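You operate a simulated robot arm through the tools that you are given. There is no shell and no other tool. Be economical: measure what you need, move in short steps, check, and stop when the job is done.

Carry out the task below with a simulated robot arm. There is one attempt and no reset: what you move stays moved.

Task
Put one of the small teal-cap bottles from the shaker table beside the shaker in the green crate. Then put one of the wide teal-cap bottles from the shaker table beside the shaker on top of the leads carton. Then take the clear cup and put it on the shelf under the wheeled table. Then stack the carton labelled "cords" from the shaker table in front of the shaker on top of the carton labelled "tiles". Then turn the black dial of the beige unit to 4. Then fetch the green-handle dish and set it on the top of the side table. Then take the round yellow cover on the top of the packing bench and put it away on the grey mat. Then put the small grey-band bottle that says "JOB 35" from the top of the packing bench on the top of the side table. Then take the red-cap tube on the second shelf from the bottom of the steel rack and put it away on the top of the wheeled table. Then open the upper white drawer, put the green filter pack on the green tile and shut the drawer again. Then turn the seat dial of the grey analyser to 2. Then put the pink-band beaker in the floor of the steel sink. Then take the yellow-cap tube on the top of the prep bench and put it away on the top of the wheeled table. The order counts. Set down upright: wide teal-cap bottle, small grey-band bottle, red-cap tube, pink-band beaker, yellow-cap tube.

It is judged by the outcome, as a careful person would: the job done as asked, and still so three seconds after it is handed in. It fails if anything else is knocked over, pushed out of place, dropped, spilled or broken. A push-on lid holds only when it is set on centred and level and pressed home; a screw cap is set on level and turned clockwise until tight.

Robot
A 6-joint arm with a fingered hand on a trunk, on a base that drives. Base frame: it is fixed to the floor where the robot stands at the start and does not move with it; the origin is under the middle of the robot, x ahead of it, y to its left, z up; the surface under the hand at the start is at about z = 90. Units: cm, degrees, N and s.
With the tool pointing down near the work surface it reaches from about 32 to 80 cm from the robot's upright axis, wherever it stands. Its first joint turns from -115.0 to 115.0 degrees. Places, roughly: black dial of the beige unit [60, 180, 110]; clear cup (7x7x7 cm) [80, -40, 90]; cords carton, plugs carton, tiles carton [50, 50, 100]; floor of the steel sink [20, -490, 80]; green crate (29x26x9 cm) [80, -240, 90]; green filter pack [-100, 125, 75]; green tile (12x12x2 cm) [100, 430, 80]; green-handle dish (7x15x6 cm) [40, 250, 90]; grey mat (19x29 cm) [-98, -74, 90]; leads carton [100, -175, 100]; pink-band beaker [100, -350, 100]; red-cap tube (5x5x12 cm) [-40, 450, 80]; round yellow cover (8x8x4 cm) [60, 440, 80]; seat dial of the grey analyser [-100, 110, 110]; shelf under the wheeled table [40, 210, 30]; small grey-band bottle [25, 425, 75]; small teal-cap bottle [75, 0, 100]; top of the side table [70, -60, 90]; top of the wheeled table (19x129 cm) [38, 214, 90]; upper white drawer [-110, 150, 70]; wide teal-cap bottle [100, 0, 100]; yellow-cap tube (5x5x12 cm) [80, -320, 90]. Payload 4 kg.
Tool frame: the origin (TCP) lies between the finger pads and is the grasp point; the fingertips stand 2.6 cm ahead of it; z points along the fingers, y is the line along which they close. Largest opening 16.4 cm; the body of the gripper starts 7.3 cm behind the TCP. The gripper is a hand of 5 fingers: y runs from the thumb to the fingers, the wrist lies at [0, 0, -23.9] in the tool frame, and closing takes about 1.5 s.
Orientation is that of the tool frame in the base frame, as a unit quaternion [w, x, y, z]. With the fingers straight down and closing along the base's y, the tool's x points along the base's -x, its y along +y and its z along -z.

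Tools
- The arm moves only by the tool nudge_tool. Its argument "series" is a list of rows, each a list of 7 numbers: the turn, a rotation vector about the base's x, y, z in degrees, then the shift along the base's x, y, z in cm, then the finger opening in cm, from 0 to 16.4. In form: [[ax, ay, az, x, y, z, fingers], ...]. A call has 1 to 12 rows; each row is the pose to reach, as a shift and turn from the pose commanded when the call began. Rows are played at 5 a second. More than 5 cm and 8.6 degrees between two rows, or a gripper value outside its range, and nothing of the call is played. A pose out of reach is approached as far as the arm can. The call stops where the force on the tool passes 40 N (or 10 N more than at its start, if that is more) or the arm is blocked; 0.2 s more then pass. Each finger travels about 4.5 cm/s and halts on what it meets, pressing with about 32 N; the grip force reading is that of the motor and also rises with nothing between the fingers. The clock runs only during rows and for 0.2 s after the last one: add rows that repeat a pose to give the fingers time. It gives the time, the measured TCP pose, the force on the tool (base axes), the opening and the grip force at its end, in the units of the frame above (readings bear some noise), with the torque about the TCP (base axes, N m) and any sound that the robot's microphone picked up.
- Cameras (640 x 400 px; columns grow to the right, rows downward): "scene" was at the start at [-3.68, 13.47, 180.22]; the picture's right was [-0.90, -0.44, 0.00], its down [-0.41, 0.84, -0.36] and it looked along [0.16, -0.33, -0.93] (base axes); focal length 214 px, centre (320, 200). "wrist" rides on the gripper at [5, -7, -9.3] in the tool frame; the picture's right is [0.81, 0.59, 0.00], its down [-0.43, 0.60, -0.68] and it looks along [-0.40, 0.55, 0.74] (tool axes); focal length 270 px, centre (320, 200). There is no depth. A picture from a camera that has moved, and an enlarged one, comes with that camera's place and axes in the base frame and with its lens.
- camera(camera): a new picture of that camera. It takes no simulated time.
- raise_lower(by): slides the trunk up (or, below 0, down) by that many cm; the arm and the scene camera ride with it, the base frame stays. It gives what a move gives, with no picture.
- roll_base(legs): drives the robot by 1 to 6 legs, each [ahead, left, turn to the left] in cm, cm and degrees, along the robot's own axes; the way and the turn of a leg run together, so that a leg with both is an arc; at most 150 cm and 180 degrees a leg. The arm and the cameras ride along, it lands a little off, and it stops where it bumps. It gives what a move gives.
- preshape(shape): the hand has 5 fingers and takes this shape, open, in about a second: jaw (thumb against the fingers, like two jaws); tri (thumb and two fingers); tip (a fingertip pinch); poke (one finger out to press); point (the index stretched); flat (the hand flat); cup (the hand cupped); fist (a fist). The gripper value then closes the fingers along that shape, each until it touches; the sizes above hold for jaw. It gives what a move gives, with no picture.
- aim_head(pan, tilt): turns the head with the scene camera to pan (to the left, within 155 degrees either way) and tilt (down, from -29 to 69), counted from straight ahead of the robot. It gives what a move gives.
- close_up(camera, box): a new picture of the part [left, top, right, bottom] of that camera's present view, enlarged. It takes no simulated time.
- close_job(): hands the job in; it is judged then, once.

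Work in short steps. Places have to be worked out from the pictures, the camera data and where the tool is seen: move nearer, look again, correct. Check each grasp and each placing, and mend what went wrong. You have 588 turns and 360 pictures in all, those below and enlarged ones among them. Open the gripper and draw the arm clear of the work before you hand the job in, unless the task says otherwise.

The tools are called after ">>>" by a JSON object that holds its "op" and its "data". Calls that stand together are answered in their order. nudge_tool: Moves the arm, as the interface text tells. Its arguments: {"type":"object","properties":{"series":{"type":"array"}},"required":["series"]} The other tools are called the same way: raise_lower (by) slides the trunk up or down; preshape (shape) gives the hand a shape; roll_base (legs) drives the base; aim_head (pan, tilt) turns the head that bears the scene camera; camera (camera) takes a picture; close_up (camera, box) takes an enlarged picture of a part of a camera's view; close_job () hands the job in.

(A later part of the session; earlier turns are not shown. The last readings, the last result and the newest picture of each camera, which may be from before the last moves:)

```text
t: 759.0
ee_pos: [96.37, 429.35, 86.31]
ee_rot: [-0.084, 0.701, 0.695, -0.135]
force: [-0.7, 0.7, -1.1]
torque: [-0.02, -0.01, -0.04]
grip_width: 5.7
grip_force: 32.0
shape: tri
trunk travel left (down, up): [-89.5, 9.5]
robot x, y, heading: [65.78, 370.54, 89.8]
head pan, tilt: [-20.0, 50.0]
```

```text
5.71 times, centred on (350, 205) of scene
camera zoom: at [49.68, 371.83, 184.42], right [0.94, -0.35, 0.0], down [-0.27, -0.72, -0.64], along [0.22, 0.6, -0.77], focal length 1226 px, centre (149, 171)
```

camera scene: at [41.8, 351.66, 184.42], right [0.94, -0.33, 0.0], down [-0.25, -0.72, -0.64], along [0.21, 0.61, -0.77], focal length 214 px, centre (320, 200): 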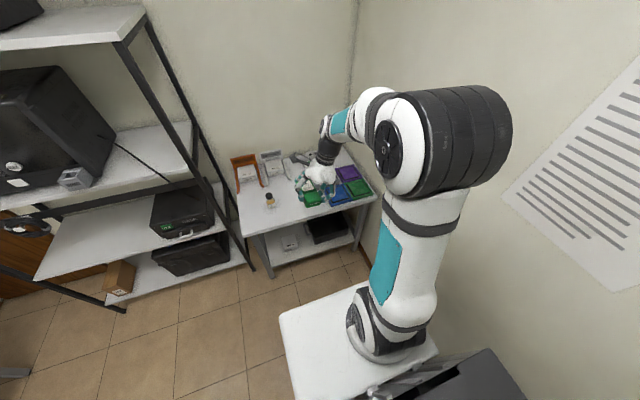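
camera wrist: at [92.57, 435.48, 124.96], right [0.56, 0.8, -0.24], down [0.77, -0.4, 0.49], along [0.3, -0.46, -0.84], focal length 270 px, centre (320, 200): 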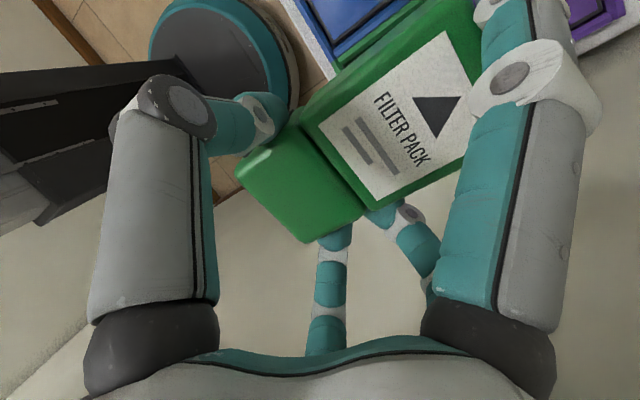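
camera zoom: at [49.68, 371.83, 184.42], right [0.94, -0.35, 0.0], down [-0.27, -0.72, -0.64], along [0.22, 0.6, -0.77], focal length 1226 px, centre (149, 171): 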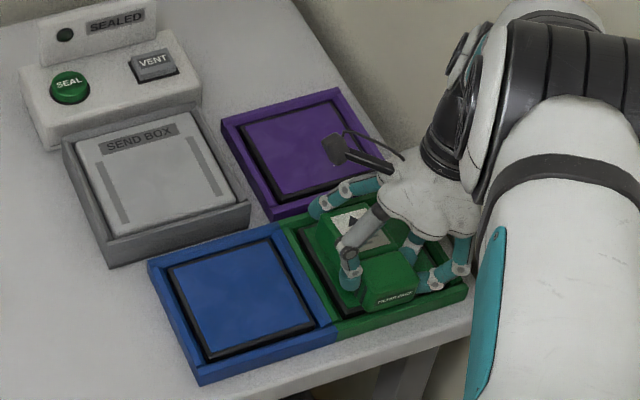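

>>> {"op": "nudge_tool", "data": {"series": [[0, 0, 0, 0, 0.3, -0.4, 4], [0, 0, 0, 0, 0.5, -0.8, 4], [0, 0, 0, 0, 0.5, -1.2, 4], [0, 0, 0, 0, 0.5, -1.6, 4], [0, 0, 0, 0, 0.5, -2, 4], [0, 0, 0, 0, 0.5, -2.4, 4]]}}

>>> {"op": "close_up", "data": {"camera": "scene", "box": [310, 170, 390, 240]}}

```text
t: 760.2
ee_pos: [96.62, 430.16, 85.11]
ee_rot: [-0.085, 0.702, 0.695, -0.128]
force: [-0.6, -4.7, 24.8]
torque: [-0.12, -0.44, -0.04]
grip_width: 6.0
grip_force: 32.0
shape: tri
trunk travel left (down, up): [-89.5, 9.5]
robot x, y, heading: [66.21, 370.51, 89.4]
head pan, tilt: [-20.0, 50.0]
stopped in row 5: the force on the tool passed its limit at 44 N (the readings are from after the stop); the commanded pose is now the measured one
```

```text
5.71 times, centred on (350, 205) of scene
camera zoom: at [49.51, 371.58, 184.41], right [0.94, -0.35, 0.0], down [-0.27, -0.72, -0.64], along [0.22, 0.6, -0.77], focal length 1226 px, centre (149, 171)
```

zoom: 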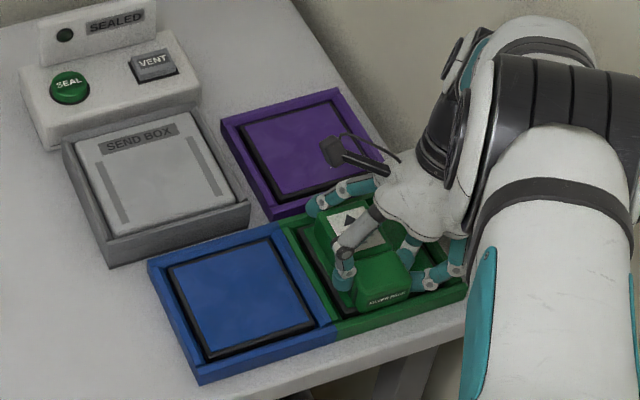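

On the tile. Release and rise straight up.

>>> {"op": "nudge_tool", "data": {"series": [[0, 0, 0, 0, 0, 0.3, 5.5], [0, 0, 0, 0, 0, 0.3, 6.5], [0, 0, 0, 0, 0, 0.3, 7.5], [0, 0, 0, 0, 0, 0.3, 8.5], [0, 0, 0, 0, 0, 0.3, 8.5], [0, 0, 0, 0, 0, 3, 8.5], [0, 0, 0, 0, 0, 7, 8.5], [0, 0, 0, 0, 0, 11, 8.5], [0, 0, 0, -1, -0.5, 15, 8.5], [0, 0, 0, -3, -1.5, 19, 8.5]]}}

>>> {"op": "close_up", "data": {"camera": "scene", "box": [310, 170, 390, 240]}}

```text
t: 762.4
ee_pos: [93.65, 428.35, 103.74]
ee_rot: [-0.084, 0.702, 0.695, -0.131]
force: [0.6, -0.3, -0.6]
torque: [0.01, 0.0, 0.01]
grip_width: 8.45
grip_force: 0.1
shape: tri
trunk travel left (down, up): [-89.5, 9.5]
robot x, y, heading: [66.08, 370.55, 89.6]
head pan, tilt: [-20.0, 50.0]
```

```text
5.71 times, centred on (350, 205) of scene
camera zoom: at [49.57, 371.66, 184.4], right [0.94, -0.35, 0.0], down [-0.27, -0.72, -0.64], along [0.22, 0.6, -0.77], focal length 1226 px, centre (149, 171)
```

zoom: 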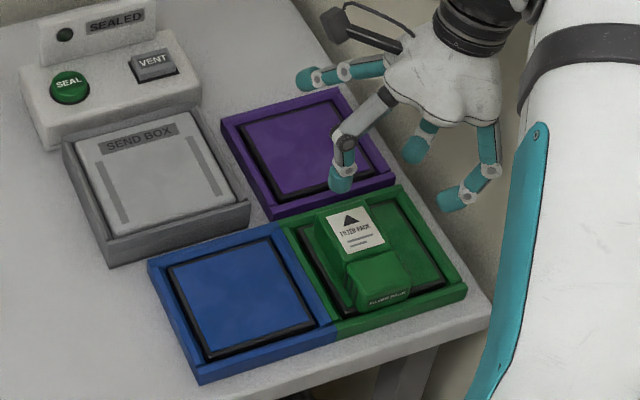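

The pack sits on the green tile. I retract, level the hand, and unwind the yaw while leaving.

>>> {"op": "nudge_tool", "data": {"series": [[1.2, -5.8, 0, -3, -1, 3, 8.5], [2.4, -11.6, 0, -6, -2, 6, 8.5], [3.7, -17.5, 0, -9, -3, 9, 8.5], [3.7, -17.5, 0, -13, -4.5, 11, 8.5], [3.7, -17.5, 0, -17, -6, 13, 8.5], [3.7, -17.5, 0, -21, -7.5, 15, 8.5], [3.7, -17.5, 0, -25, -9, 18, 8.5], [3.7, -17.5, 0, -28.5, -10, 21, 8.5], [3.7, -17.5, 0, -28.5, -10, 24, 8.5]]}}

>>> {"op": "preshape", "data": {"shape": "jaw"}}

>>> {"op": "nudge_tool", "data": {"series": [[0, 0, 8.4, 0, 0, 0, 12], [0, 0, 16.8, 0, 0, 0, 12], [0, 0, 25.2, 0, 0, 0, 12], [0, 0, 33.6, 0, 0, 0, 12], [0, 0, 42, 0, 0, 0, 12], [0, 0, 50.4, 0, 0, 0, 12], [0, 0, 58.8, 0, 0, 0, 12], [0, 0, 67.2, 0, 0, 0, 12], [0, 0, 75.6, 0, 0, 0, 12], [0, 0, 84, 0, 0, 0, 12], [0, 0, 92, 0, 0, 0, 12]]}}

>>> {"op": "nudge_tool", "data": {"series": [[0, 0, 8.4, 0, 0, 0, 12], [0, 0, 16.8, 0, 0, 0, 12], [0, 0, 25.2, 0, 0, 0, 12], [0, 0, 33.6, 0, 0, 0, 12], [0, 0, 42, 0, 0, 0, 12], [0, 0, 50.4, 0, 0, 0, 12], [0, 0, 58.8, 0, 0, 0, 12], [0, 0, 67.2, 0, 0, 0, 12], [0, 0, 75.6, 0, 0, 0, 12], [0, 0, 84, 0, 0, 0, 12], [0, 0, 88, 0, 0, 0, 12]]}}

```text
refused: row 7 steps farther than a row can; nothing moved
```

```text
t: 763.3
ee_pos: [93.78, 428.53, 103.7]
ee_rot: [-0.084, 0.702, 0.695, -0.13]
force: [-1.1, 0.4, -0.3]
torque: [0.02, 0.01, 0.01]
grip_width: 16.39
grip_force: 0.1
shape: jaw
trunk travel left (down, up): [-89.5, 9.5]
robot x, y, heading: [65.92, 370.25, 89.5]
head pan, tilt: [-20.0, 50.0]
```

```text
t: 765.7
ee_pos: [93.79, 428.65, 103.81]
ee_rot: [0.035, -0.014, 0.988, -0.152]
force: [-0.1, 0.5, -0.1]
torque: [-0.01, -0.01, 0.02]
grip_width: 12.05
grip_force: 0.2
shape: jaw
trunk travel left (down, up): [-89.5, 9.5]
robot x, y, heading: [65.72, 370.59, 89.7]
head pan, tilt: [-20.0, 50.0]
```

```text
t: 768.1
ee_pos: [93.76, 428.76, 103.9]
ee_rot: [0.131, -0.696, 0.701, -0.084]
force: [0.1, 0.3, 0.0]
torque: [-0.01, -0.01, -0.05]
grip_width: 12.05
grip_force: 0.2
shape: jaw
trunk travel left (down, up): [-89.5, 9.5]
robot x, y, heading: [65.8, 370.61, 89.9]
head pan, tilt: [-20.0, 50.0]
```

Yaw unwound. Now level and retract with shorter rows.

>>> {"op": "nudge_tool", "data": {"series": [[-1.3, 5.8, 0, -2, -1, 3, 12], [-2.5, 11.6, 0, -4, -2, 6, 12], [-3.8, 17.5, 0, -6.5, -3, 9, 12], [-3.8, 17.5, 0, -10, -4.2, 11.5, 12], [-3.8, 17.5, 0, -13.5, -5.4, 14, 12], [-3.8, 17.5, 0, -17, -6.6, 16.5, 12], [-3.8, 17.5, 0, -20.5, -7.8, 19, 12], [-3.8, 17.5, 0, -24, -9, 21.5, 12], [-3.8, 17.5, 0, -27.5, -10.2, 24, 12]]}}

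>>> {"op": "roll_base", "data": {"legs": [[-20, 0, 0.2], [0, 81, 0], [0, 81, 0]]}}

```text
t: 770.1
ee_pos: [65.66, 418.24, 127.86]
ee_rot: [0.0, -0.704, 0.71, 0.0]
force: [0.2, -0.7, -0.7]
torque: [0.0, 0.01, 0.01]
grip_width: 12.02
grip_force: 0.1
shape: jaw
trunk travel left (down, up): [-89.5, 9.5]
robot x, y, heading: [65.64, 370.69, 89.8]
head pan, tilt: [-20.0, 50.0]
```

```text
t: 779.7
ee_pos: [-98.52, 398.29, 127.9]
ee_rot: [0.0, -0.707, 0.708, -0.001]
force: [-0.8, -0.1, 0.3]
torque: [0.0, -0.02, 0.01]
grip_width: 12.03
grip_force: 0.0
shape: jaw
trunk travel left (down, up): [-89.5, 9.5]
robot x, y, heading: [-98.02, 350.64, 90.2]
head pan, tilt: [-20.0, 50.0]
```

>>> {"op": "roll_base", "data": {"legs": [[0, -1, -0.2], [-60, 0, 0], [-64, 0, 0], [0, -73, 0], [0, 0, 90]]}}

```text
t: 794.1
ee_pos: [-70.87, 224.83, 127.86]
ee_rot: [-0.001, 1.0, -0.011, 0.001]
force: [-0.7, -0.3, -0.4]
torque: [-0.04, 0.01, -0.01]
grip_width: 12.04
grip_force: 0.0
shape: jaw
trunk travel left (down, up): [-89.5, 9.5]
robot x, y, heading: [-22.91, 224.4, 179.1]
head pan, tilt: [-20.0, 50.0]
```

Now at the drawer side. I strafe into position, lower the trunk, and look before pushing the drawer shut.

>>> {"op": "roll_base", "data": {"legs": [[0, 76, 0.9]]}}

>>> {"op": "raise_lower", "data": {"by": -30}}

>>> {"op": "aim_head", "data": {"pan": 0, "tilt": 45}}

>>> {"op": "camera", "data": {"camera": "scene"}}

```text
t: 798.3
ee_pos: [-71.35, 145.95, 127.75]
ee_rot: [0.0, 1.0, 0.004, 0.001]
force: [-0.4, -0.5, -1.0]
torque: [0.03, -0.01, 0.02]
grip_width: 12.03
grip_force: 0.1
shape: jaw
trunk travel left (down, up): [-89.5, 9.5]
robot x, y, heading: [-23.65, 146.84, -179.3]
head pan, tilt: [-20.0, 50.0]
```

```text
t: 801.3
ee_pos: [-71.17, 146.07, 97.86]
ee_rot: [0.0, 1.0, 0.004, 0.001]
force: [0.1, 1.0, 1.0]
torque: [0.03, -0.04, 0.03]
grip_width: 12.04
grip_force: 0.1
shape: jaw
trunk travel left (down, up): [-59.5, 39.5]
robot x, y, heading: [-23.22, 146.97, -179.3]
head pan, tilt: [-20.0, 50.0]
```

```text
t: 802.1
ee_pos: [-71.29, 145.92, 97.94]
ee_rot: [0.001, 1.0, 0.004, 0.001]
force: [-0.3, -0.3, -0.4]
torque: [0.03, 0.04, -0.02]
grip_width: 12.04
grip_force: 0.1
shape: jaw
trunk travel left (down, up): [-59.5, 39.5]
robot x, y, heading: [-23.22, 146.55, -179.5]
head pan, tilt: [0.0, 45.0]
```

```text
48 pictures are left
camera scene: at [-25.48, 128.11, 155.11], right [-0.01, 1.0, 0.0], down [0.71, 0.01, -0.71], along [-0.71, -0.01, -0.71], focal length 214 px, centre (320, 200)
```

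scene: 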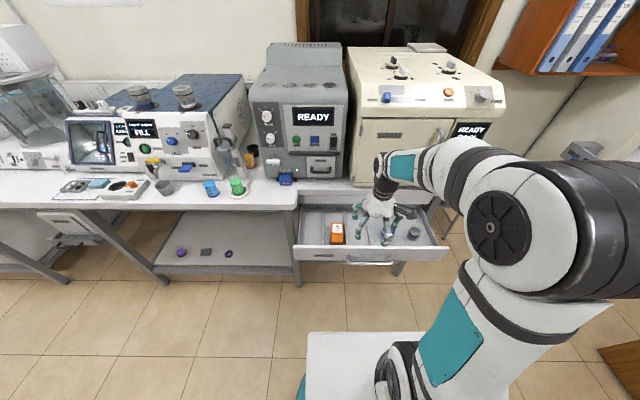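

I close the fingers, move in front of the handle, lower, and push the drawer in.

>>> {"op": "nudge_tool", "data": {"series": [[0, 0, 0, 2, 0.5, 0, 8], [0, 0, 0, 5, 1, 0, 4], [0, 0, 0, 8, 1.5, 0, 1], [0, 0, 0, 8.5, 1.5, -4, 1], [0, 0, 0, 8.5, 1.5, -8, 1], [0, 0, 0, 8.5, 1.5, -12, 1], [0, 0, 0, 8.5, 1.5, -16, 1], [0, 0, 0, 8.5, 1.5, -20, 1], [0, 0, 0, 8.5, 1.5, -22, 1]]}}

>>> {"op": "nudge_tool", "data": {"series": [[0, 0, 0, -2.5, 0, 0, 1], [0, 0, 0, -5, 0, 0, 1], [0, 0, 0, -7.5, 0, 0, 1], [0, 0, 0, -10, 0, 0, 1], [0, 0, 0, -12.5, 0, 0, 1], [0, 0, 0, -15, 0, 0, 1], [0, 0, 0, -17.5, 0, 0, 1], [0, 0, 0, -20, 0, 0, 1], [0, 0, 0, -22.5, 0, 0, 1]]}}

>>> {"op": "close_up", "data": {"camera": "scene", "box": [260, 150, 440, 280]}}

```text
t: 804.1
ee_pos: [-62.71, 147.55, 75.87]
ee_rot: [0.0, 1.0, 0.003, 0.001]
force: [-0.9, -0.3, -0.8]
torque: [0.03, -0.03, -0.02]
grip_width: 1.02
grip_force: 0.0
shape: jaw
trunk travel left (down, up): [-59.5, 39.5]
robot x, y, heading: [-23.13, 147.02, -179.4]
head pan, tilt: [0.0, 45.0]
```

```text
t: 806.1
ee_pos: [-85.27, 147.65, 75.82]
ee_rot: [0.0, 1.0, 0.004, 0.001]
force: [-0.1, 0.3, 0.2]
torque: [0.01, 0.0, 0.01]
grip_width: 0.99
grip_force: 0.1
shape: jaw
trunk travel left (down, up): [-59.5, 39.5]
robot x, y, heading: [-23.3, 147.07, -179.5]
head pan, tilt: [0.0, 45.0]
```

```text
3.08 times, centred on (350, 215) of scene
camera zoom: at [-25.54, 128.1, 155.1], right [-0.01, 1.0, 0.0], down [0.71, 0.01, -0.71], along [-0.71, -0.01, -0.71], focal length 660 px, centre (228, 154)
```

zoom: 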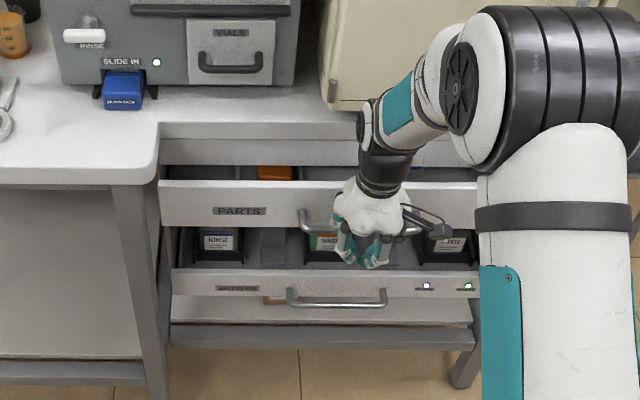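

Nearly shut. I push 4 cm more.

>>> {"op": "nudge_tool", "data": {"series": [[0, 0, 0, -1.5, 0, 0, 1], [0, 0, 0, -3, 0, 0, 1], [0, 0, 0, -4.5, 0, 0, 1]]}}

>>> {"op": "close_up", "data": {"camera": "scene", "box": [280, 170, 420, 270]}}

```text
t: 806.9
ee_pos: [-89.93, 147.57, 75.87]
ee_rot: [0.0, 1.0, 0.004, 0.001]
force: [0.4, -0.1, -0.8]
torque: [-0.01, 0.0, -0.01]
grip_width: 1.0
grip_force: 0.1
shape: jaw
trunk travel left (down, up): [-59.5, 39.5]
robot x, y, heading: [-23.47, 147.04, -179.4]
head pan, tilt: [0.0, 45.0]
```

```text
4.00 times, centred on (350, 220) of scene
camera zoom: at [-25.55, 128.1, 155.1], right [-0.01, 1.0, 0.0], down [0.71, 0.01, -0.71], along [-0.71, -0.01, -0.71], focal length 858 px, centre (200, 120)
```

zoom: 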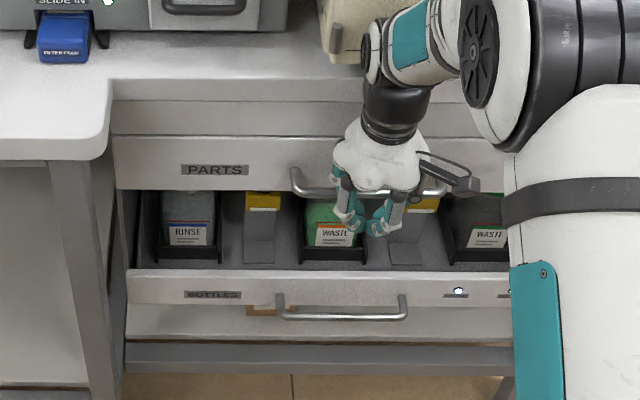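

>>> {"op": "nudge_tool", "data": {"series": [[0, 0, 0, -0.8, 0, 0, 1], [0, 0, 0, -1.6, 0, 0, 1], [0, 0, 0, -2.4, 0, 0, 1], [0, 0, 0, -3.2, 0, 0, 1]]}}

>>> {"op": "close_up", "data": {"camera": "scene", "box": [280, 170, 420, 270]}}

```text
t: 808.0
ee_pos: [-91.98, 147.53, 75.94]
ee_rot: [0.0, 1.0, 0.003, 0.005]
force: [11.3, 0.5, 13.1]
torque: [-0.02, 0.14, 0.06]
grip_width: 1.01
grip_force: 0.0
shape: jaw
trunk travel left (down, up): [-59.5, 39.5]
robot x, y, heading: [-23.48, 146.58, -179.4]
head pan, tilt: [0.0, 45.0]
stopped in row 4: the force on the tool passed its limit at 42 N (the readings are from after the stop); the commanded pose is now the measured one
```

```text
4.00 times, centred on (350, 220) of scene
camera zoom: at [-24.6, 128.12, 155.15], right [-0.01, 1.0, 0.0], down [0.7, 0.01, -0.71], along [-0.71, -0.01, -0.7], focal length 858 px, centre (200, 120)
```

zoom: 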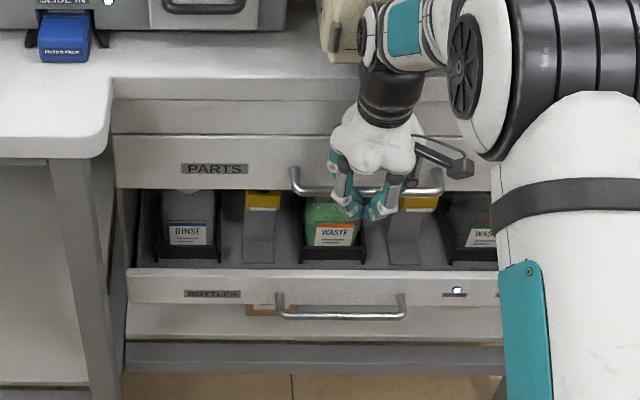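

The face is back where it was when closed (x≈-94.6). I back off, raise the trunk, and look at the grey analyser's SEAT dial.

>>> {"op": "nudge_tool", "data": {"series": [[0, 0, 0, 3, 0, 0, 1], [0, 0, 0, 7, 0, 0, 2], [0, 0, 0, 11, 0, 2, 6], [0, 0, 0, 14, 0, 6, 10], [0, 0, 0, 17, 0, 10, 12]]}}

>>> {"op": "raise_lower", "data": {"by": 20}}

>>> {"op": "aim_head", "data": {"pan": 0, "tilt": 35}}

>>> {"op": "close_up", "data": {"camera": "scene", "box": [230, 150, 350, 250]}}

```text
t: 809.2
ee_pos: [-75.17, 147.67, 85.62]
ee_rot: [0.0, 1.0, 0.003, 0.006]
force: [0.0, 0.2, 0.6]
torque: [0.01, 0.01, 0.0]
grip_width: 8.57
grip_force: 0.0
shape: jaw
trunk travel left (down, up): [-59.5, 39.5]
robot x, y, heading: [-23.23, 146.82, -179.2]
head pan, tilt: [0.0, 45.0]
```

```text
t: 811.4
ee_pos: [-75.24, 147.66, 105.66]
ee_rot: [0.0, 1.0, 0.004, 0.007]
force: [-0.2, 1.0, 0.0]
torque: [0.03, 0.06, -0.01]
grip_width: 11.94
grip_force: 0.0
shape: jaw
trunk travel left (down, up): [-79.5, 19.5]
robot x, y, heading: [-22.87, 146.84, -179.4]
head pan, tilt: [0.0, 45.0]
```

```text
t: 812.1
ee_pos: [-75.22, 147.71, 105.56]
ee_rot: [0.001, 1.0, 0.004, 0.007]
force: [0.5, -0.7, 0.6]
torque: [-0.01, -0.01, 0.02]
grip_width: 11.95
grip_force: 0.0
shape: jaw
trunk travel left (down, up): [-79.5, 19.5]
robot x, y, heading: [-23.61, 146.37, -179.4]
head pan, tilt: [0.0, 35.0]
```

```text
4.00 times, centred on (290, 200) of scene
camera zoom: at [-26.02, 128.1, 176.59], right [-0.01, 1.0, 0.0], down [0.57, 0.01, -0.82], along [-0.82, -0.01, -0.57], focal length 858 px, centre (440, 200)
```

zoom: 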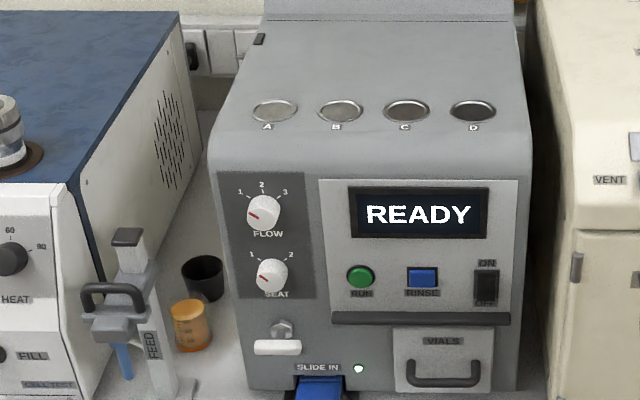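

>>> {"op": "close_up", "data": {"camera": "scene", "box": [236, 190, 264, 212]}}

>>> {"op": "close_up", "data": {"camera": "scene", "box": [238, 208, 262, 228]}}

```text
16.00 times, centred on (250, 201) of scene
camera zoom: at [-26.02, 128.1, 176.59], right [-0.01, 1.0, 0.0], down [0.57, 0.01, -0.82], along [-0.82, -0.01, -0.57], focal length 3432 px, centre (1440, 184)
```

zoom: 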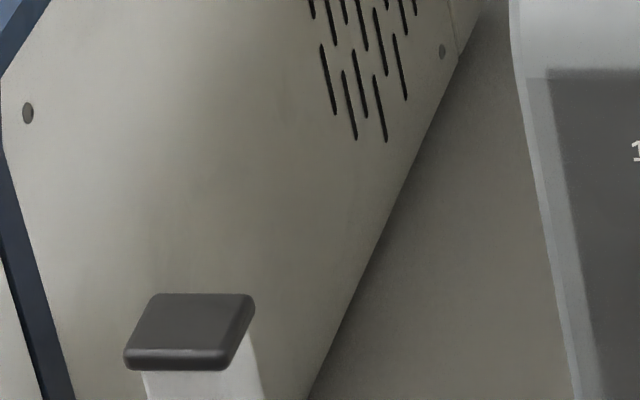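

```text
16.00 times, centred on (250, 218) of scene
camera zoom: at [-26.02, 128.1, 176.59], right [-0.01, 1.0, 0.0], down [0.57, 0.01, -0.82], along [-0.82, -0.01, -0.57], focal length 3432 px, centre (1440, -88)
```

zoom: 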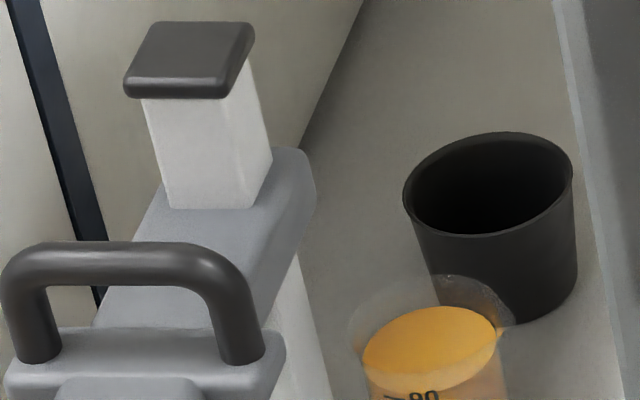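

>>> {"op": "close_up", "data": {"camera": "scene", "box": [264, 206, 294, 226]}}

```text
16.00 times, centred on (279, 216) of scene
camera zoom: at [-26.02, 128.1, 176.59], right [-0.01, 1.0, 0.0], down [0.57, 0.01, -0.82], along [-0.82, -0.01, -0.57], focal length 3432 px, centre (976, -56)
```

zoom: 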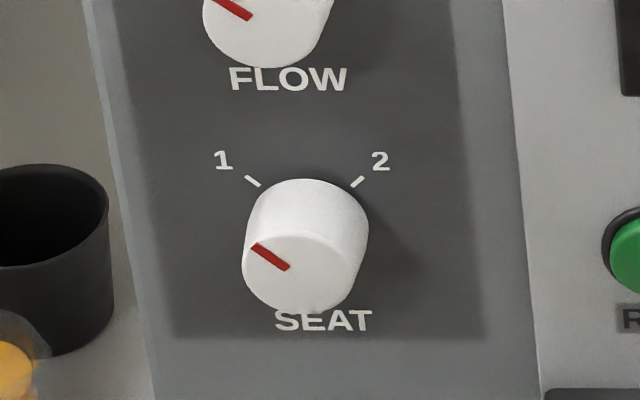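

SEAT points at 1; 2 is 90° clockwise. I strafe in front of it, raise the trunk and pitch the hand to horizontal.

>>> {"op": "roll_base", "data": {"legs": [[0, 35, -0.6]]}}

>>> {"op": "raise_lower", "data": {"by": 20}}

>>> {"op": "nudge_tool", "data": {"series": [[0, 0, 0, 3, 0, 0, 10], [0, 0, 0, 5, 0, 0, 8], [0, 8, 0, 3, 0, 0, 7], [0, 16, 0, 1, 0, 0, 6.5], [0, 24, 0, -1, 0, 0, 6.5], [0, 32, 0, -3, 0, 0, 6.5], [0, 40, 0, -4, 0, 0, 6.5], [0, 48, 0, -5, 0, 0, 6.5], [0, 56, 0, -6, 0, 0, 6.5], [0, 64, 0, -7, 0, 0, 6.5], [0, 72, 0, -8, 0, 0, 6.5], [0, 80, 0, -9, 0, 0, 6.5]]}}

>>> {"op": "nudge_tool", "data": {"series": [[0, 5, 0, -0.5, 0, 0, 6.5], [0, 10, 0, -1, 0, 0, 6.5]]}}

>>> {"op": "camera", "data": {"camera": "wrist"}}

```text
t: 814.4
ee_pos: [-75.18, 113.88, 105.65]
ee_rot: [0.0, 1.0, -0.004, 0.007]
force: [0.0, -0.1, 0.5]
torque: [0.03, -0.02, -0.01]
grip_width: 11.95
grip_force: 0.0
shape: jaw
trunk travel left (down, up): [-79.5, 19.5]
robot x, y, heading: [-22.98, 112.5, 179.4]
head pan, tilt: [0.0, 35.0]
```

```text
t: 816.5
ee_pos: [-75.19, 114.04, 125.01]
ee_rot: [0.001, 1.0, -0.005, 0.007]
force: [-0.6, -0.6, 0.6]
torque: [-0.02, 0.01, -0.02]
grip_width: 11.97
grip_force: 0.2
shape: jaw
out of reach, approached as far as the arm can: row 1
trunk travel left (down, up): [-99.0, 0.0]
robot x, y, heading: [-22.86, 112.4, 179.8]
head pan, tilt: [0.0, 35.0]
```

```text
t: 819.1
ee_pos: [-84.19, 113.9, 125.1]
ee_rot: [0.003, 0.77, -0.003, -0.638]
force: [0.6, -0.1, -0.9]
torque: [-0.04, 0.02, 0.0]
grip_width: 6.51
grip_force: 0.0
shape: jaw
out of reach, approached as far as the arm can: row 6
trunk travel left (down, up): [-99.0, 0.0]
robot x, y, heading: [-23.17, 112.19, 180.1]
head pan, tilt: [0.0, 35.0]
```

```text
t: 819.7
ee_pos: [-85.81, 113.98, 126.21]
ee_rot: [0.004, 0.745, -0.002, -0.667]
force: [-0.4, 0.8, 0.4]
torque: [0.01, 0.0, 0.04]
grip_width: 6.51
grip_force: 0.1
shape: jaw
out of reach, approached as far as the arm can: row 1, 2
trunk travel left (down, up): [-99.0, 0.0]
robot x, y, heading: [-23.35, 112.32, 179.9]
head pan, tilt: [0.0, 35.0]
```

```text
40 pictures are left
camera wrist: at [-76.02, 120.91, 122.16], right [0.09, -0.59, -0.8], down [0.63, -0.59, 0.51], along [-0.78, -0.54, 0.32], focal length 270 px, centre (320, 200)
```

wrist: 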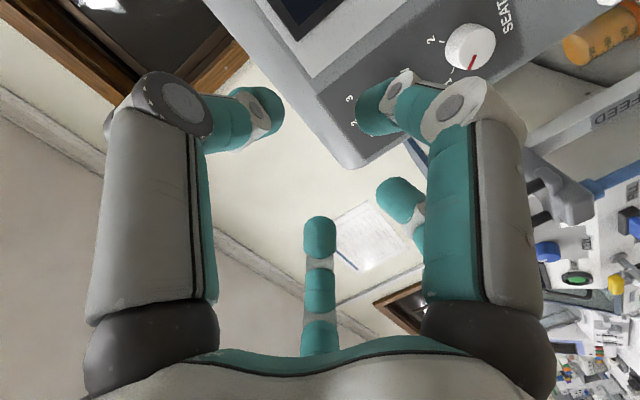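

Knob triangulates to ≈(-103,107.5,112). I lower the trunk 14 cm and align at a stand-off, then look.

>>> {"op": "raise_lower", "data": {"by": -14}}

>>> {"op": "nudge_tool", "data": {"series": [[0, 3, 0, -3, -2.2, 0, 6.5], [0, 6, 0, -6, -4.4, 0, 6.5], [0, 6, 0, -9, -6.5, 0, 6.5], [0, 6, 0, -11, -6.5, 0, 6.5]]}}

>>> {"op": "camera", "data": {"camera": "wrist"}}

```text
t: 821.4
ee_pos: [-85.97, 113.85, 112.1]
ee_rot: [0.003, 0.745, -0.003, -0.667]
force: [0.0, 0.1, 0.1]
torque: [-0.01, 0.02, 0.01]
grip_width: 6.55
grip_force: 0.0
shape: jaw
trunk travel left (down, up): [-85.0, 14.0]
robot x, y, heading: [-23.41, 112.19, 179.7]
head pan, tilt: [0.0, 35.0]
```

```text
t: 822.4
ee_pos: [-96.97, 107.43, 112.09]
ee_rot: [0.004, 0.71, -0.003, -0.705]
force: [0.3, -0.3, 0.2]
torque: [0.01, -0.02, 0.03]
grip_width: 6.52
grip_force: 0.1
shape: jaw
trunk travel left (down, up): [-85.0, 14.0]
robot x, y, heading: [-23.08, 112.32, 179.6]
head pan, tilt: [0.0, 35.0]
```

```text
39 pictures are left
camera wrist: at [-87.61, 114.49, 107.05], right [0.01, -0.6, -0.8], down [0.67, -0.59, 0.44], along [-0.74, -0.54, 0.4], focal length 270 px, centre (320, 200)
```

wrist: 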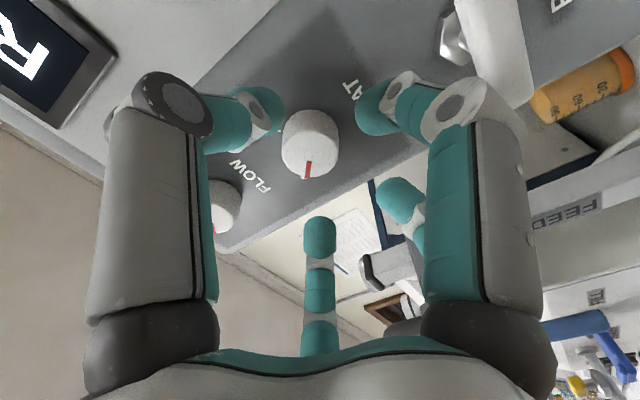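

Well placed; small correction (+0.9 z) and pre-roll +45° about x.

>>> {"op": "nudge_tool", "data": {"series": [[8, 0, 0, 0, 0.1, 0.4, 6.5], [16, 0, 0, 0, 0.2, 0.9, 6.5], [24, 0, 0, 0, 0.2, 0.9, 6.5], [32, 0, 0, 0, 0.2, 0.9, 6.5], [40, 0, 0, 0, 0.2, 0.9, 6.5], [45, 0, 0, 0, 0.2, 0.9, 6.5]]}}

>>> {"op": "camera", "data": {"camera": "wrist"}}

```text
t: 823.8
ee_pos: [-96.98, 107.61, 113.06]
ee_rot: [-0.268, 0.657, 0.268, -0.652]
force: [0.4, -0.6, 0.2]
torque: [0.02, 0.05, 0.01]
grip_width: 6.52
grip_force: 0.2
shape: jaw
trunk travel left (down, up): [-85.0, 14.0]
robot x, y, heading: [-23.03, 112.08, 179.7]
head pan, tilt: [0.0, 35.0]
```

```text
38 pictures are left
camera wrist: at [-87.62, 116.18, 114.44], right [0.01, 0.15, -0.99], down [0.67, -0.73, -0.11], along [-0.74, -0.67, -0.1], focal length 270 px, centre (320, 200)
```

wrist: 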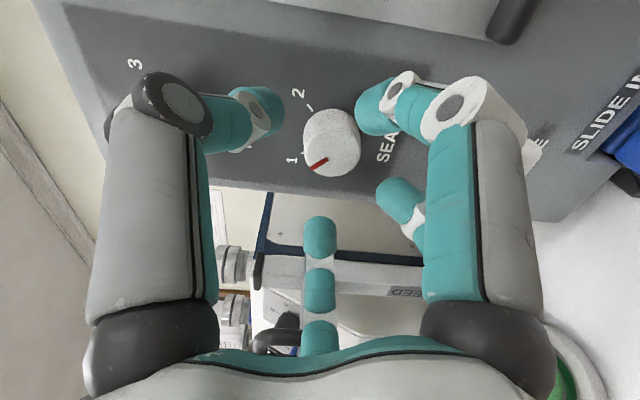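

Knob nearly on axis; I correct z -0.5 and advance onto it.

>>> {"op": "nudge_tool", "data": {"series": [[0, 0, 0, -1.5, 0.1, -0.5, 6.5], [0, 0, 0, -3, 0.1, -0.5, 6.5], [0, 0, 0, -4.5, 0.1, -0.5, 6.5]]}}

>>> {"op": "camera", "data": {"camera": "wrist"}}

```text
t: 824.7
ee_pos: [-100.76, 107.9, 112.53]
ee_rot: [-0.268, 0.658, 0.267, -0.651]
force: [22.5, 2.2, 6.8]
torque: [0.04, 0.07, -0.25]
grip_width: 4.29
grip_force: 32.4
shape: jaw
trunk travel left (down, up): [-85.0, 14.0]
robot x, y, heading: [-22.95, 112.45, 179.5]
head pan, tilt: [0.0, 35.0]
stopped in row 3: the force on the tool passed its limit at 57 N (the readings are from after the stop); the commanded pose is now the measured one
```

```text
37 pictures are left
camera wrist: at [-91.35, 116.33, 113.93], right [0.01, 0.15, -0.99], down [0.67, -0.73, -0.1], along [-0.74, -0.67, -0.11], focal length 270 px, centre (320, 200)
```

wrist: 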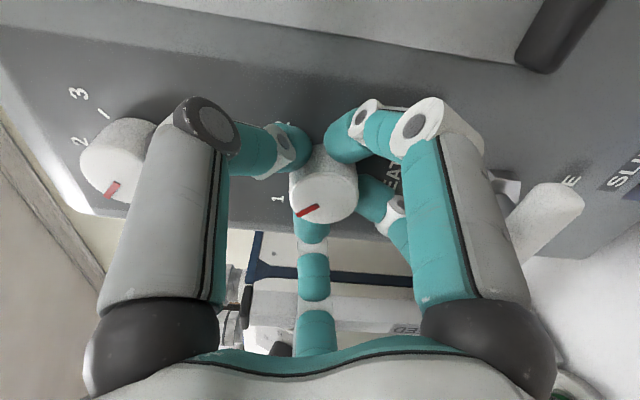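

Touched the panel; the fingers already hug the knob. I ease back 0.4 and close firmly.

>>> {"op": "nudge_tool", "data": {"series": [[0, 0, 0, 0.5, 0, 0, 4], [0, 0, 0, 0.5, 0, 0, 3], [0, 0, 0, 0.5, 0, 0, 2], [0, 0, 0, 0.5, 0, 0, 1.5], [0, 0, 0, 0.5, 0, 0, 1.5]]}}

>>> {"op": "nudge_tool", "data": {"series": [[-8, 0, 0, 0, 0, 0, 1.5], [-16, 0, 0, 0, 0, 0, 1.5], [-24, 0, 0, 0, 0, 0, 1.5], [-32, 0, 0, 0, 0, 0, 1.5], [-40, 0, 0, 0, 0, 0, 1.5], [-48, 0, 0, 0, 0, 0, 1.5], [-56, 0, 0, 0, 0, 0, 1.5], [-64, 0, 0, 0, 0, 0, 1.5], [-72, 0, 0, 0, 0, 0, 1.5], [-80, 0, 0, 0, 0, 0, 1.5], [-88, 0, 0, 0, 0, 0, 1.5], [-90, 0, 0, 0, 0, 0, 1.5]]}}

>>> {"op": "camera", "data": {"camera": "wrist"}}

```text
t: 825.9
ee_pos: [-100.5, 107.76, 112.58]
ee_rot: [-0.269, 0.657, 0.268, -0.652]
force: [5.6, 1.6, 12.7]
torque: [0.08, 0.23, -0.08]
grip_width: 3.62
grip_force: 31.9
shape: jaw
trunk travel left (down, up): [-85.0, 14.0]
robot x, y, heading: [-22.88, 112.34, 179.6]
head pan, tilt: [0.0, 35.0]
```

```text
t: 828.5
ee_pos: [-100.43, 108.07, 112.55]
ee_rot: [0.277, 0.654, -0.271, -0.65]
force: [1.8, 16.4, 13.7]
torque: [0.53, 0.25, -0.28]
grip_width: 3.54
grip_force: 31.5
shape: jaw
trunk travel left (down, up): [-85.0, 14.0]
robot x, y, heading: [-22.94, 112.78, 179.4]
head pan, tilt: [0.0, 35.0]
```

```text
36 pictures are left
camera wrist: at [-91.14, 109.47, 104.03], right [0.01, -0.99, -0.15], down [0.68, -0.1, 0.73], along [-0.74, -0.1, 0.67], focal length 270 px, centre (320, 200)
```

wrist: 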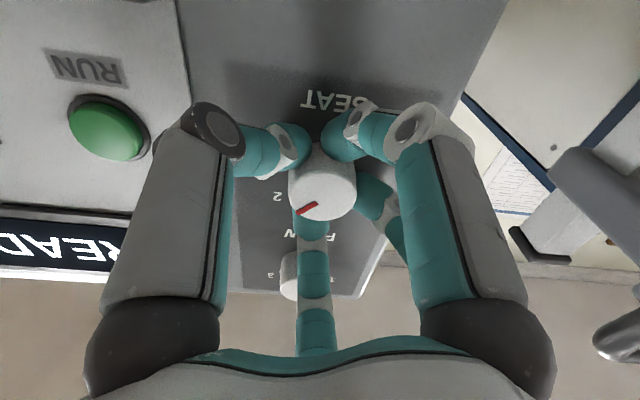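

The knob turned; label 2 is now where 1 was relative to the pointer. Release and back off.

>>> {"op": "nudge_tool", "data": {"series": [[0, 0, 0, 0, 0, 0, 4], [0, 0, 0, 0, 0, 0, 6], [0, 0, 0, 0.5, 0, 0, 7.5], [0, 0, 0, 2, 0, 0, 7.5], [0, 0, 0, 5, 0, 0, 7.5], [0, 0, 0, 8, 0, 0, 7.5]]}}

>>> {"op": "close_up", "data": {"camera": "scene", "box": [250, 190, 330, 250]}}

>>> {"op": "camera", "data": {"camera": "wrist"}}

```text
t: 829.9
ee_pos: [-92.48, 107.53, 112.47]
ee_rot: [0.275, 0.656, -0.27, -0.649]
force: [0.0, -0.1, 0.4]
torque: [-0.02, -0.03, 0.01]
grip_width: 7.48
grip_force: 0.0
shape: jaw
trunk travel left (down, up): [-85.0, 14.0]
robot x, y, heading: [-22.91, 112.11, 179.5]
head pan, tilt: [0.0, 35.0]
```

```text
6.67 times, centred on (290, 220) of scene
camera zoom: at [-26.02, 93.63, 182.09], right [0.0, 1.0, 0.0], down [0.57, 0.0, -0.82], along [-0.82, 0.0, -0.57], focal length 1430 px, centre (520, 67)
```

zoom: 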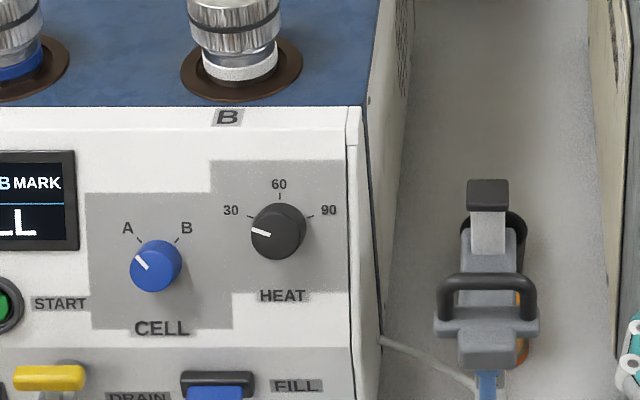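

```text
34 pictures are left
camera wrist: at [-83.12, 109.09, 104.07], right [0.01, -0.99, -0.15], down [0.68, -0.1, 0.73], along [-0.74, -0.11, 0.67], focal length 270 px, centre (320, 200)
```

wrist: 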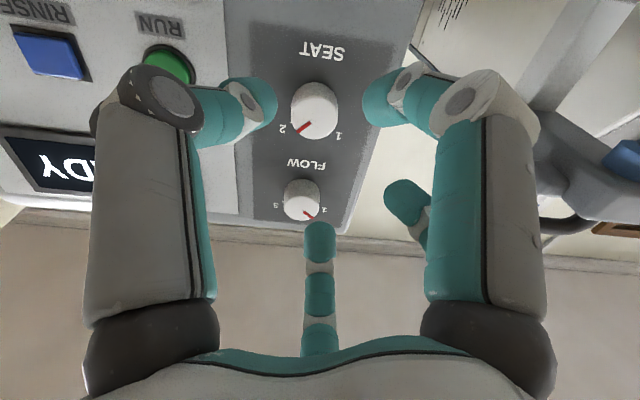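

SEAT is on 2. I unroll and level the hand back down while retracting.

>>> {"op": "nudge_tool", "data": {"series": [[8, 0, 0, 1, 0, 0, 9], [16, 0, 0, 2, 0, 0, 10], [24, 0, 0, 3, 0, 0, 10], [32, 0, 0, 4, 0, 0, 10], [40, 0, 0, 5, 0, 0, 10], [45, 0, 0, 6, 0.5, 0, 10]]}}

>>> {"op": "nudge_tool", "data": {"series": [[0, -8, 0, 1.2, 0, 0, 12], [0, -16, 0, 2.4, 0, 0, 12], [0, -24, 0, 3.6, 0, 0, 12], [0, -32, 0, 4.8, 0, 0, 12], [0, -40, 0, 6, 0, 0, 12], [0, -48, 0, 7.2, 0, 0, 12], [0, -56, 0, 8.4, 0, 0, 12], [0, -64, 0, 9.6, 0, 0, 12], [0, -72, 0, 10.8, 0, 0, 12], [0, -80, 0, 12, 0, 0, 12], [0, -88, 0, 13, 0, 0, 12], [0, -90, 0, 13, 0, 0, 12]]}}

```text
t: 831.3
ee_pos: [-89.09, 108.14, 114.68]
ee_rot: [0.002, 0.718, -0.002, -0.696]
force: [-0.5, -0.6, -0.3]
torque: [0.0, -0.01, 0.0]
grip_width: 9.94
grip_force: 0.0
shape: jaw
out of reach, approached as far as the arm can: row 2, 3, 4, 5, 6
trunk travel left (down, up): [-85.0, 14.0]
robot x, y, heading: [-23.09, 111.92, 179.6]
head pan, tilt: [0.0, 35.0]
```

```text
t: 833.9
ee_pos: [-76.09, 108.07, 114.37]
ee_rot: [0.002, 1.0, -0.004, 0.006]
force: [-0.4, -0.8, 0.3]
torque: [0.05, -0.03, 0.0]
grip_width: 11.95
grip_force: 0.0
shape: jaw
out of reach, approached as far as the arm can: row 7, 8
trunk travel left (down, up): [-85.0, 14.0]
robot x, y, heading: [-23.06, 112.35, 179.5]
head pan, tilt: [0.0, 35.0]
```

Level. Next the pink-band beaker at the far end. I turn to face down the corridor (-y) and drive.

>>> {"op": "raise_lower", "data": {"by": 4}}

>>> {"op": "roll_base", "data": {"legs": [[0, 0, 90.5], [0, -10, 0], [110, 0, 0], [110, 0, 0], [110, 0, 0]]}}

>>> {"op": "aim_head", "data": {"pan": 25, "tilt": 35}}

>>> {"op": "camera", "data": {"camera": "scene"}}

```text
t: 834.8
ee_pos: [-76.12, 108.02, 118.45]
ee_rot: [0.002, 1.0, -0.003, 0.005]
force: [0.0, -0.5, 0.9]
torque: [0.02, -0.02, 0.01]
grip_width: 11.97
grip_force: 0.1
shape: jaw
trunk travel left (down, up): [-89.0, 10.0]
robot x, y, heading: [-22.89, 112.22, 180.0]
head pan, tilt: [0.0, 35.0]
```

```text
t: 855.4
ee_pos: [-25.39, -270.69, 118.47]
ee_rot: [-0.002, 0.696, 0.718, 0.005]
force: [-0.2, 0.9, -0.6]
torque: [0.03, -0.02, 0.01]
grip_width: 11.96
grip_force: 0.1
shape: jaw
trunk travel left (down, up): [-89.0, 10.0]
robot x, y, heading: [-32.03, -217.72, -88.2]
head pan, tilt: [0.0, 35.0]
```

```text
t: 856.3
ee_pos: [-25.25, -270.53, 118.43]
ee_rot: [-0.002, 0.696, 0.718, 0.005]
force: [-0.4, -0.6, -0.2]
torque: [-0.01, -0.03, -0.01]
grip_width: 11.97
grip_force: 0.0
shape: jaw
trunk travel left (down, up): [-89.0, 10.0]
robot x, y, heading: [-31.58, -217.45, -88.1]
head pan, tilt: [25.0, 35.0]
```

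```text
33 pictures are left
camera scene: at [-9.24, -219.07, 186.09], right [-0.89, -0.45, 0.0], down [-0.26, 0.51, -0.82], along [0.37, -0.73, -0.57], focal length 214 px, centre (320, 200)
```

scene: 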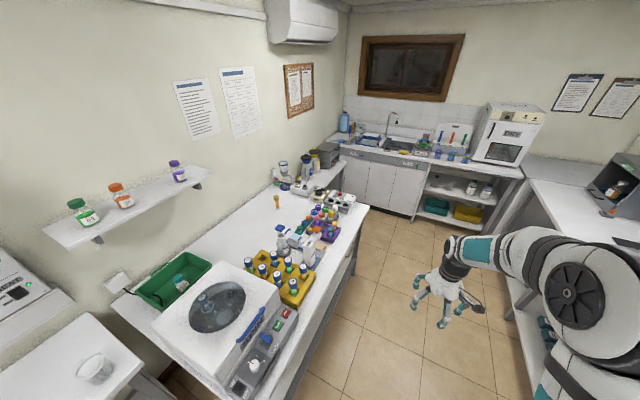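

>>> {"op": "close_up", "data": {"camera": "scene", "box": [250, 130, 380, 215]}}

```text
4.71 times, centred on (315, 172) of scene
camera zoom: at [-9.24, -219.07, 186.09], right [-0.89, -0.45, 0.0], down [-0.26, 0.51, -0.82], along [0.37, -0.73, -0.57], focal length 1009 px, centre (344, 329)
```

zoom: 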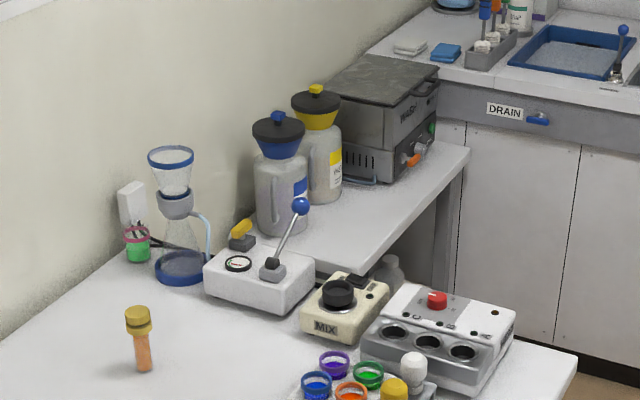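

The beaker stands at ≈(102,-351) and the tube at ≈(81,-323) on the prep bench. There's a recess at its far end; I drive to stand there.

>>> {"op": "roll_base", "data": {"legs": [[95, 0, -1.8], [85, 0, 0], [0, 0, 90], [40, 0, 0]]}}

>>> {"op": "aim_head", "data": {"pan": 30, "tilt": 45}}

>>> {"op": "camera", "data": {"camera": "scene"}}

```text
t: 871.3
ee_pos: [59.6, -400.63, 118.37]
ee_rot: [-0.006, 0.03, 1.0, 0.002]
force: [0.8, -0.4, -0.4]
torque: [0.02, -0.01, -0.01]
grip_width: 11.97
grip_force: 0.0
shape: jaw
trunk travel left (down, up): [-89.0, 10.0]
robot x, y, heading: [6.07, -401.88, -3.5]
head pan, tilt: [25.0, 35.0]
```

```text
t: 872.0
ee_pos: [59.5, -400.52, 118.46]
ee_rot: [-0.006, 0.031, 1.0, 0.002]
force: [0.3, 0.5, -0.1]
torque: [-0.01, -0.01, 0.0]
grip_width: 11.99
grip_force: 0.1
shape: jaw
trunk travel left (down, up): [-89.0, 10.0]
robot x, y, heading: [6.05, -401.71, -3.3]
head pan, tilt: [30.0, 45.0]
```

```text
31 pictures are left
camera scene: at [8.49, -379.42, 184.61], right [0.45, -0.89, 0.0], down [-0.63, -0.32, -0.71], along [0.63, 0.32, -0.71], focal length 214 px, centre (320, 200)
```

scene: 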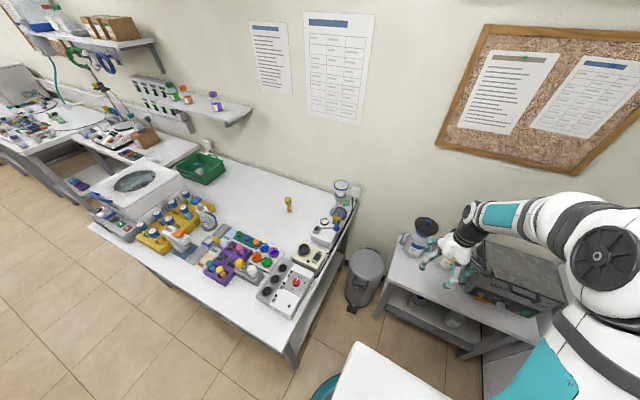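

A bin and a small table flank the recess. I turn left first (hand clear of the blender), then ease diagonally in.

>>> {"op": "roll_base", "data": {"legs": [[0, 0, 48], [24, -14, 0]]}}

>>> {"op": "aim_head", "data": {"pan": 10, "tilt": 50}}

>>> {"op": "camera", "data": {"camera": "scene"}}

```text
t: 876.2
ee_pos: [68.06, -354.48, 118.29]
ee_rot: [-0.006, -0.379, 0.925, -0.001]
force: [0.1, -0.8, -1.1]
torque: [0.02, 0.05, 0.0]
grip_width: 11.98
grip_force: 0.1
shape: jaw
trunk travel left (down, up): [-89.0, 10.0]
robot x, y, heading: [33.65, -394.86, 44.8]
head pan, tilt: [30.0, 45.0]
```

```text
t: 877.0
ee_pos: [67.88, -354.4, 118.46]
ee_rot: [-0.006, -0.379, 0.925, -0.001]
force: [0.9, 0.0, 0.0]
torque: [0.02, -0.01, -0.01]
grip_width: 11.97
grip_force: 0.1
shape: jaw
trunk travel left (down, up): [-89.0, 10.0]
robot x, y, heading: [33.46, -395.12, 44.7]
head pan, tilt: [10.0, 50.0]
```

```text
30 pictures are left
camera scene: at [20.41, -379.88, 183.92], right [0.82, -0.58, 0.0], down [-0.44, -0.63, -0.64], along [0.37, 0.53, -0.77], focal length 214 px, centre (320, 200)
```

scene: 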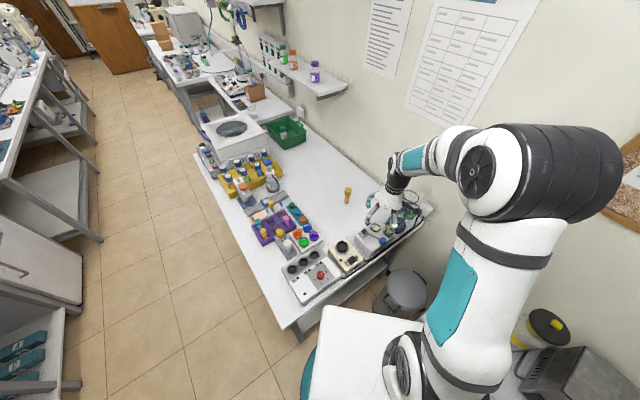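

>>> {"op": "close_up", "data": {"camera": "scene", "box": [320, 170, 440, 250]}}

>>> {"op": "camera", "data": {"camera": "wrist"}}

```text
5.00 times, centred on (380, 210) of scene
camera zoom: at [20.41, -379.88, 183.92], right [0.82, -0.58, 0.0], down [-0.44, -0.63, -0.64], along [0.37, 0.53, -0.77], focal length 1072 px, centre (20, 150)
```

zoom: 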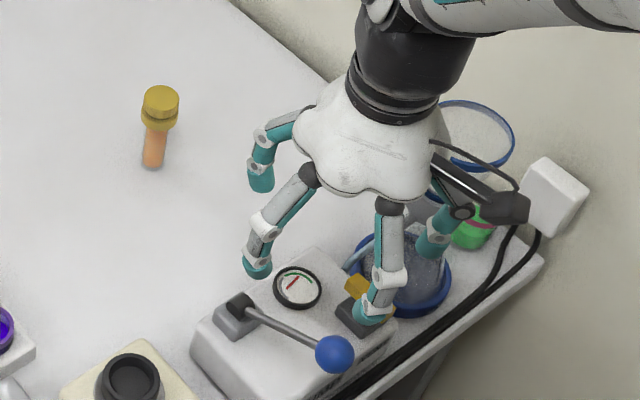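

```text
28 pictures are left
camera wrist: at [69.34, -362.91, 127.81], right [-0.99, -0.15, 0.01], down [-0.1, 0.73, 0.67], along [-0.11, 0.67, -0.74], focal length 270 px, centre (320, 200)
```

wrist: 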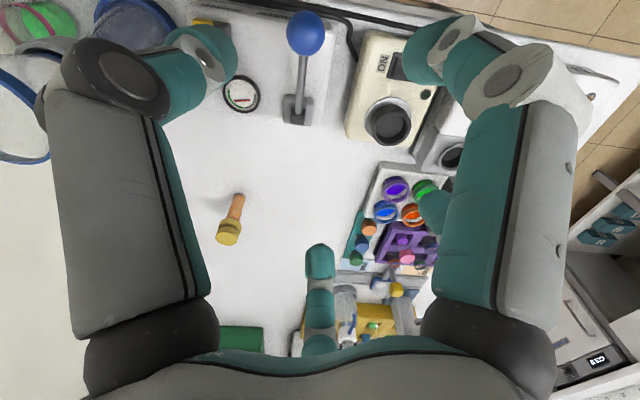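

The beaker stands beside a flask with a glass funnel, so I must come in from the south with the hand tilted 35° toward +y. First swing south and tilt.

>>> {"op": "nudge_tool", "data": {"series": [[7, 0, 0, 0, -3.5, 2, 10], [14, 0, 0, 0, -7, 4, 9], [21, 0, 0, 0, -10.5, 5, 9], [28, 0, 0, 0, -14, 6, 9], [35, 0, 0, 0, -17, 6, 9]]}}

>>> {"op": "nudge_tool", "data": {"series": [[0, 0, 0, 4.5, 0, 0, 9], [0, 0, 0, 9, 0, 0, 9], [0, 0, 0, 13.5, 0, 0, 9], [0, 0, 0, 18, 0, 0, 9], [0, 0, 0, 22.5, 0, -1, 9], [0, 0, 0, 27, 0, -3, 9], [0, 0, 0, 31, 0, -5, 9]]}}

>>> {"op": "camera", "data": {"camera": "wrist"}}

```text
t: 878.2
ee_pos: [68.37, -371.51, 124.57]
ee_rot: [0.11, -0.363, 0.882, 0.279]
force: [0.5, -0.5, -0.3]
torque: [0.01, -0.04, 0.0]
grip_width: 9.05
grip_force: 0.0
shape: jaw
trunk travel left (down, up): [-89.0, 10.0]
robot x, y, heading: [33.27, -395.18, 44.9]
head pan, tilt: [10.0, 50.0]
```

```text
t: 879.8
ee_pos: [99.41, -371.76, 119.25]
ee_rot: [0.109, -0.363, 0.883, 0.278]
force: [1.0, 0.4, -0.2]
torque: [-0.03, 0.03, 0.0]
grip_width: 9.06
grip_force: 0.1
shape: jaw
trunk travel left (down, up): [-89.0, 10.0]
robot x, y, heading: [33.18, -395.25, 44.8]
head pan, tilt: [10.0, 50.0]
```

```text
27 pictures are left
camera wrist: at [100.67, -384.08, 122.19], right [-0.99, -0.13, -0.08], down [-0.1, 0.21, 0.97], along [-0.11, 0.97, -0.22], focal length 270 px, centre (320, 200)
```

wrist: 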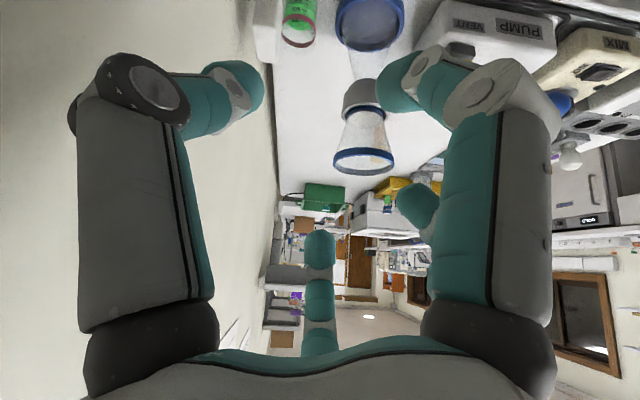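

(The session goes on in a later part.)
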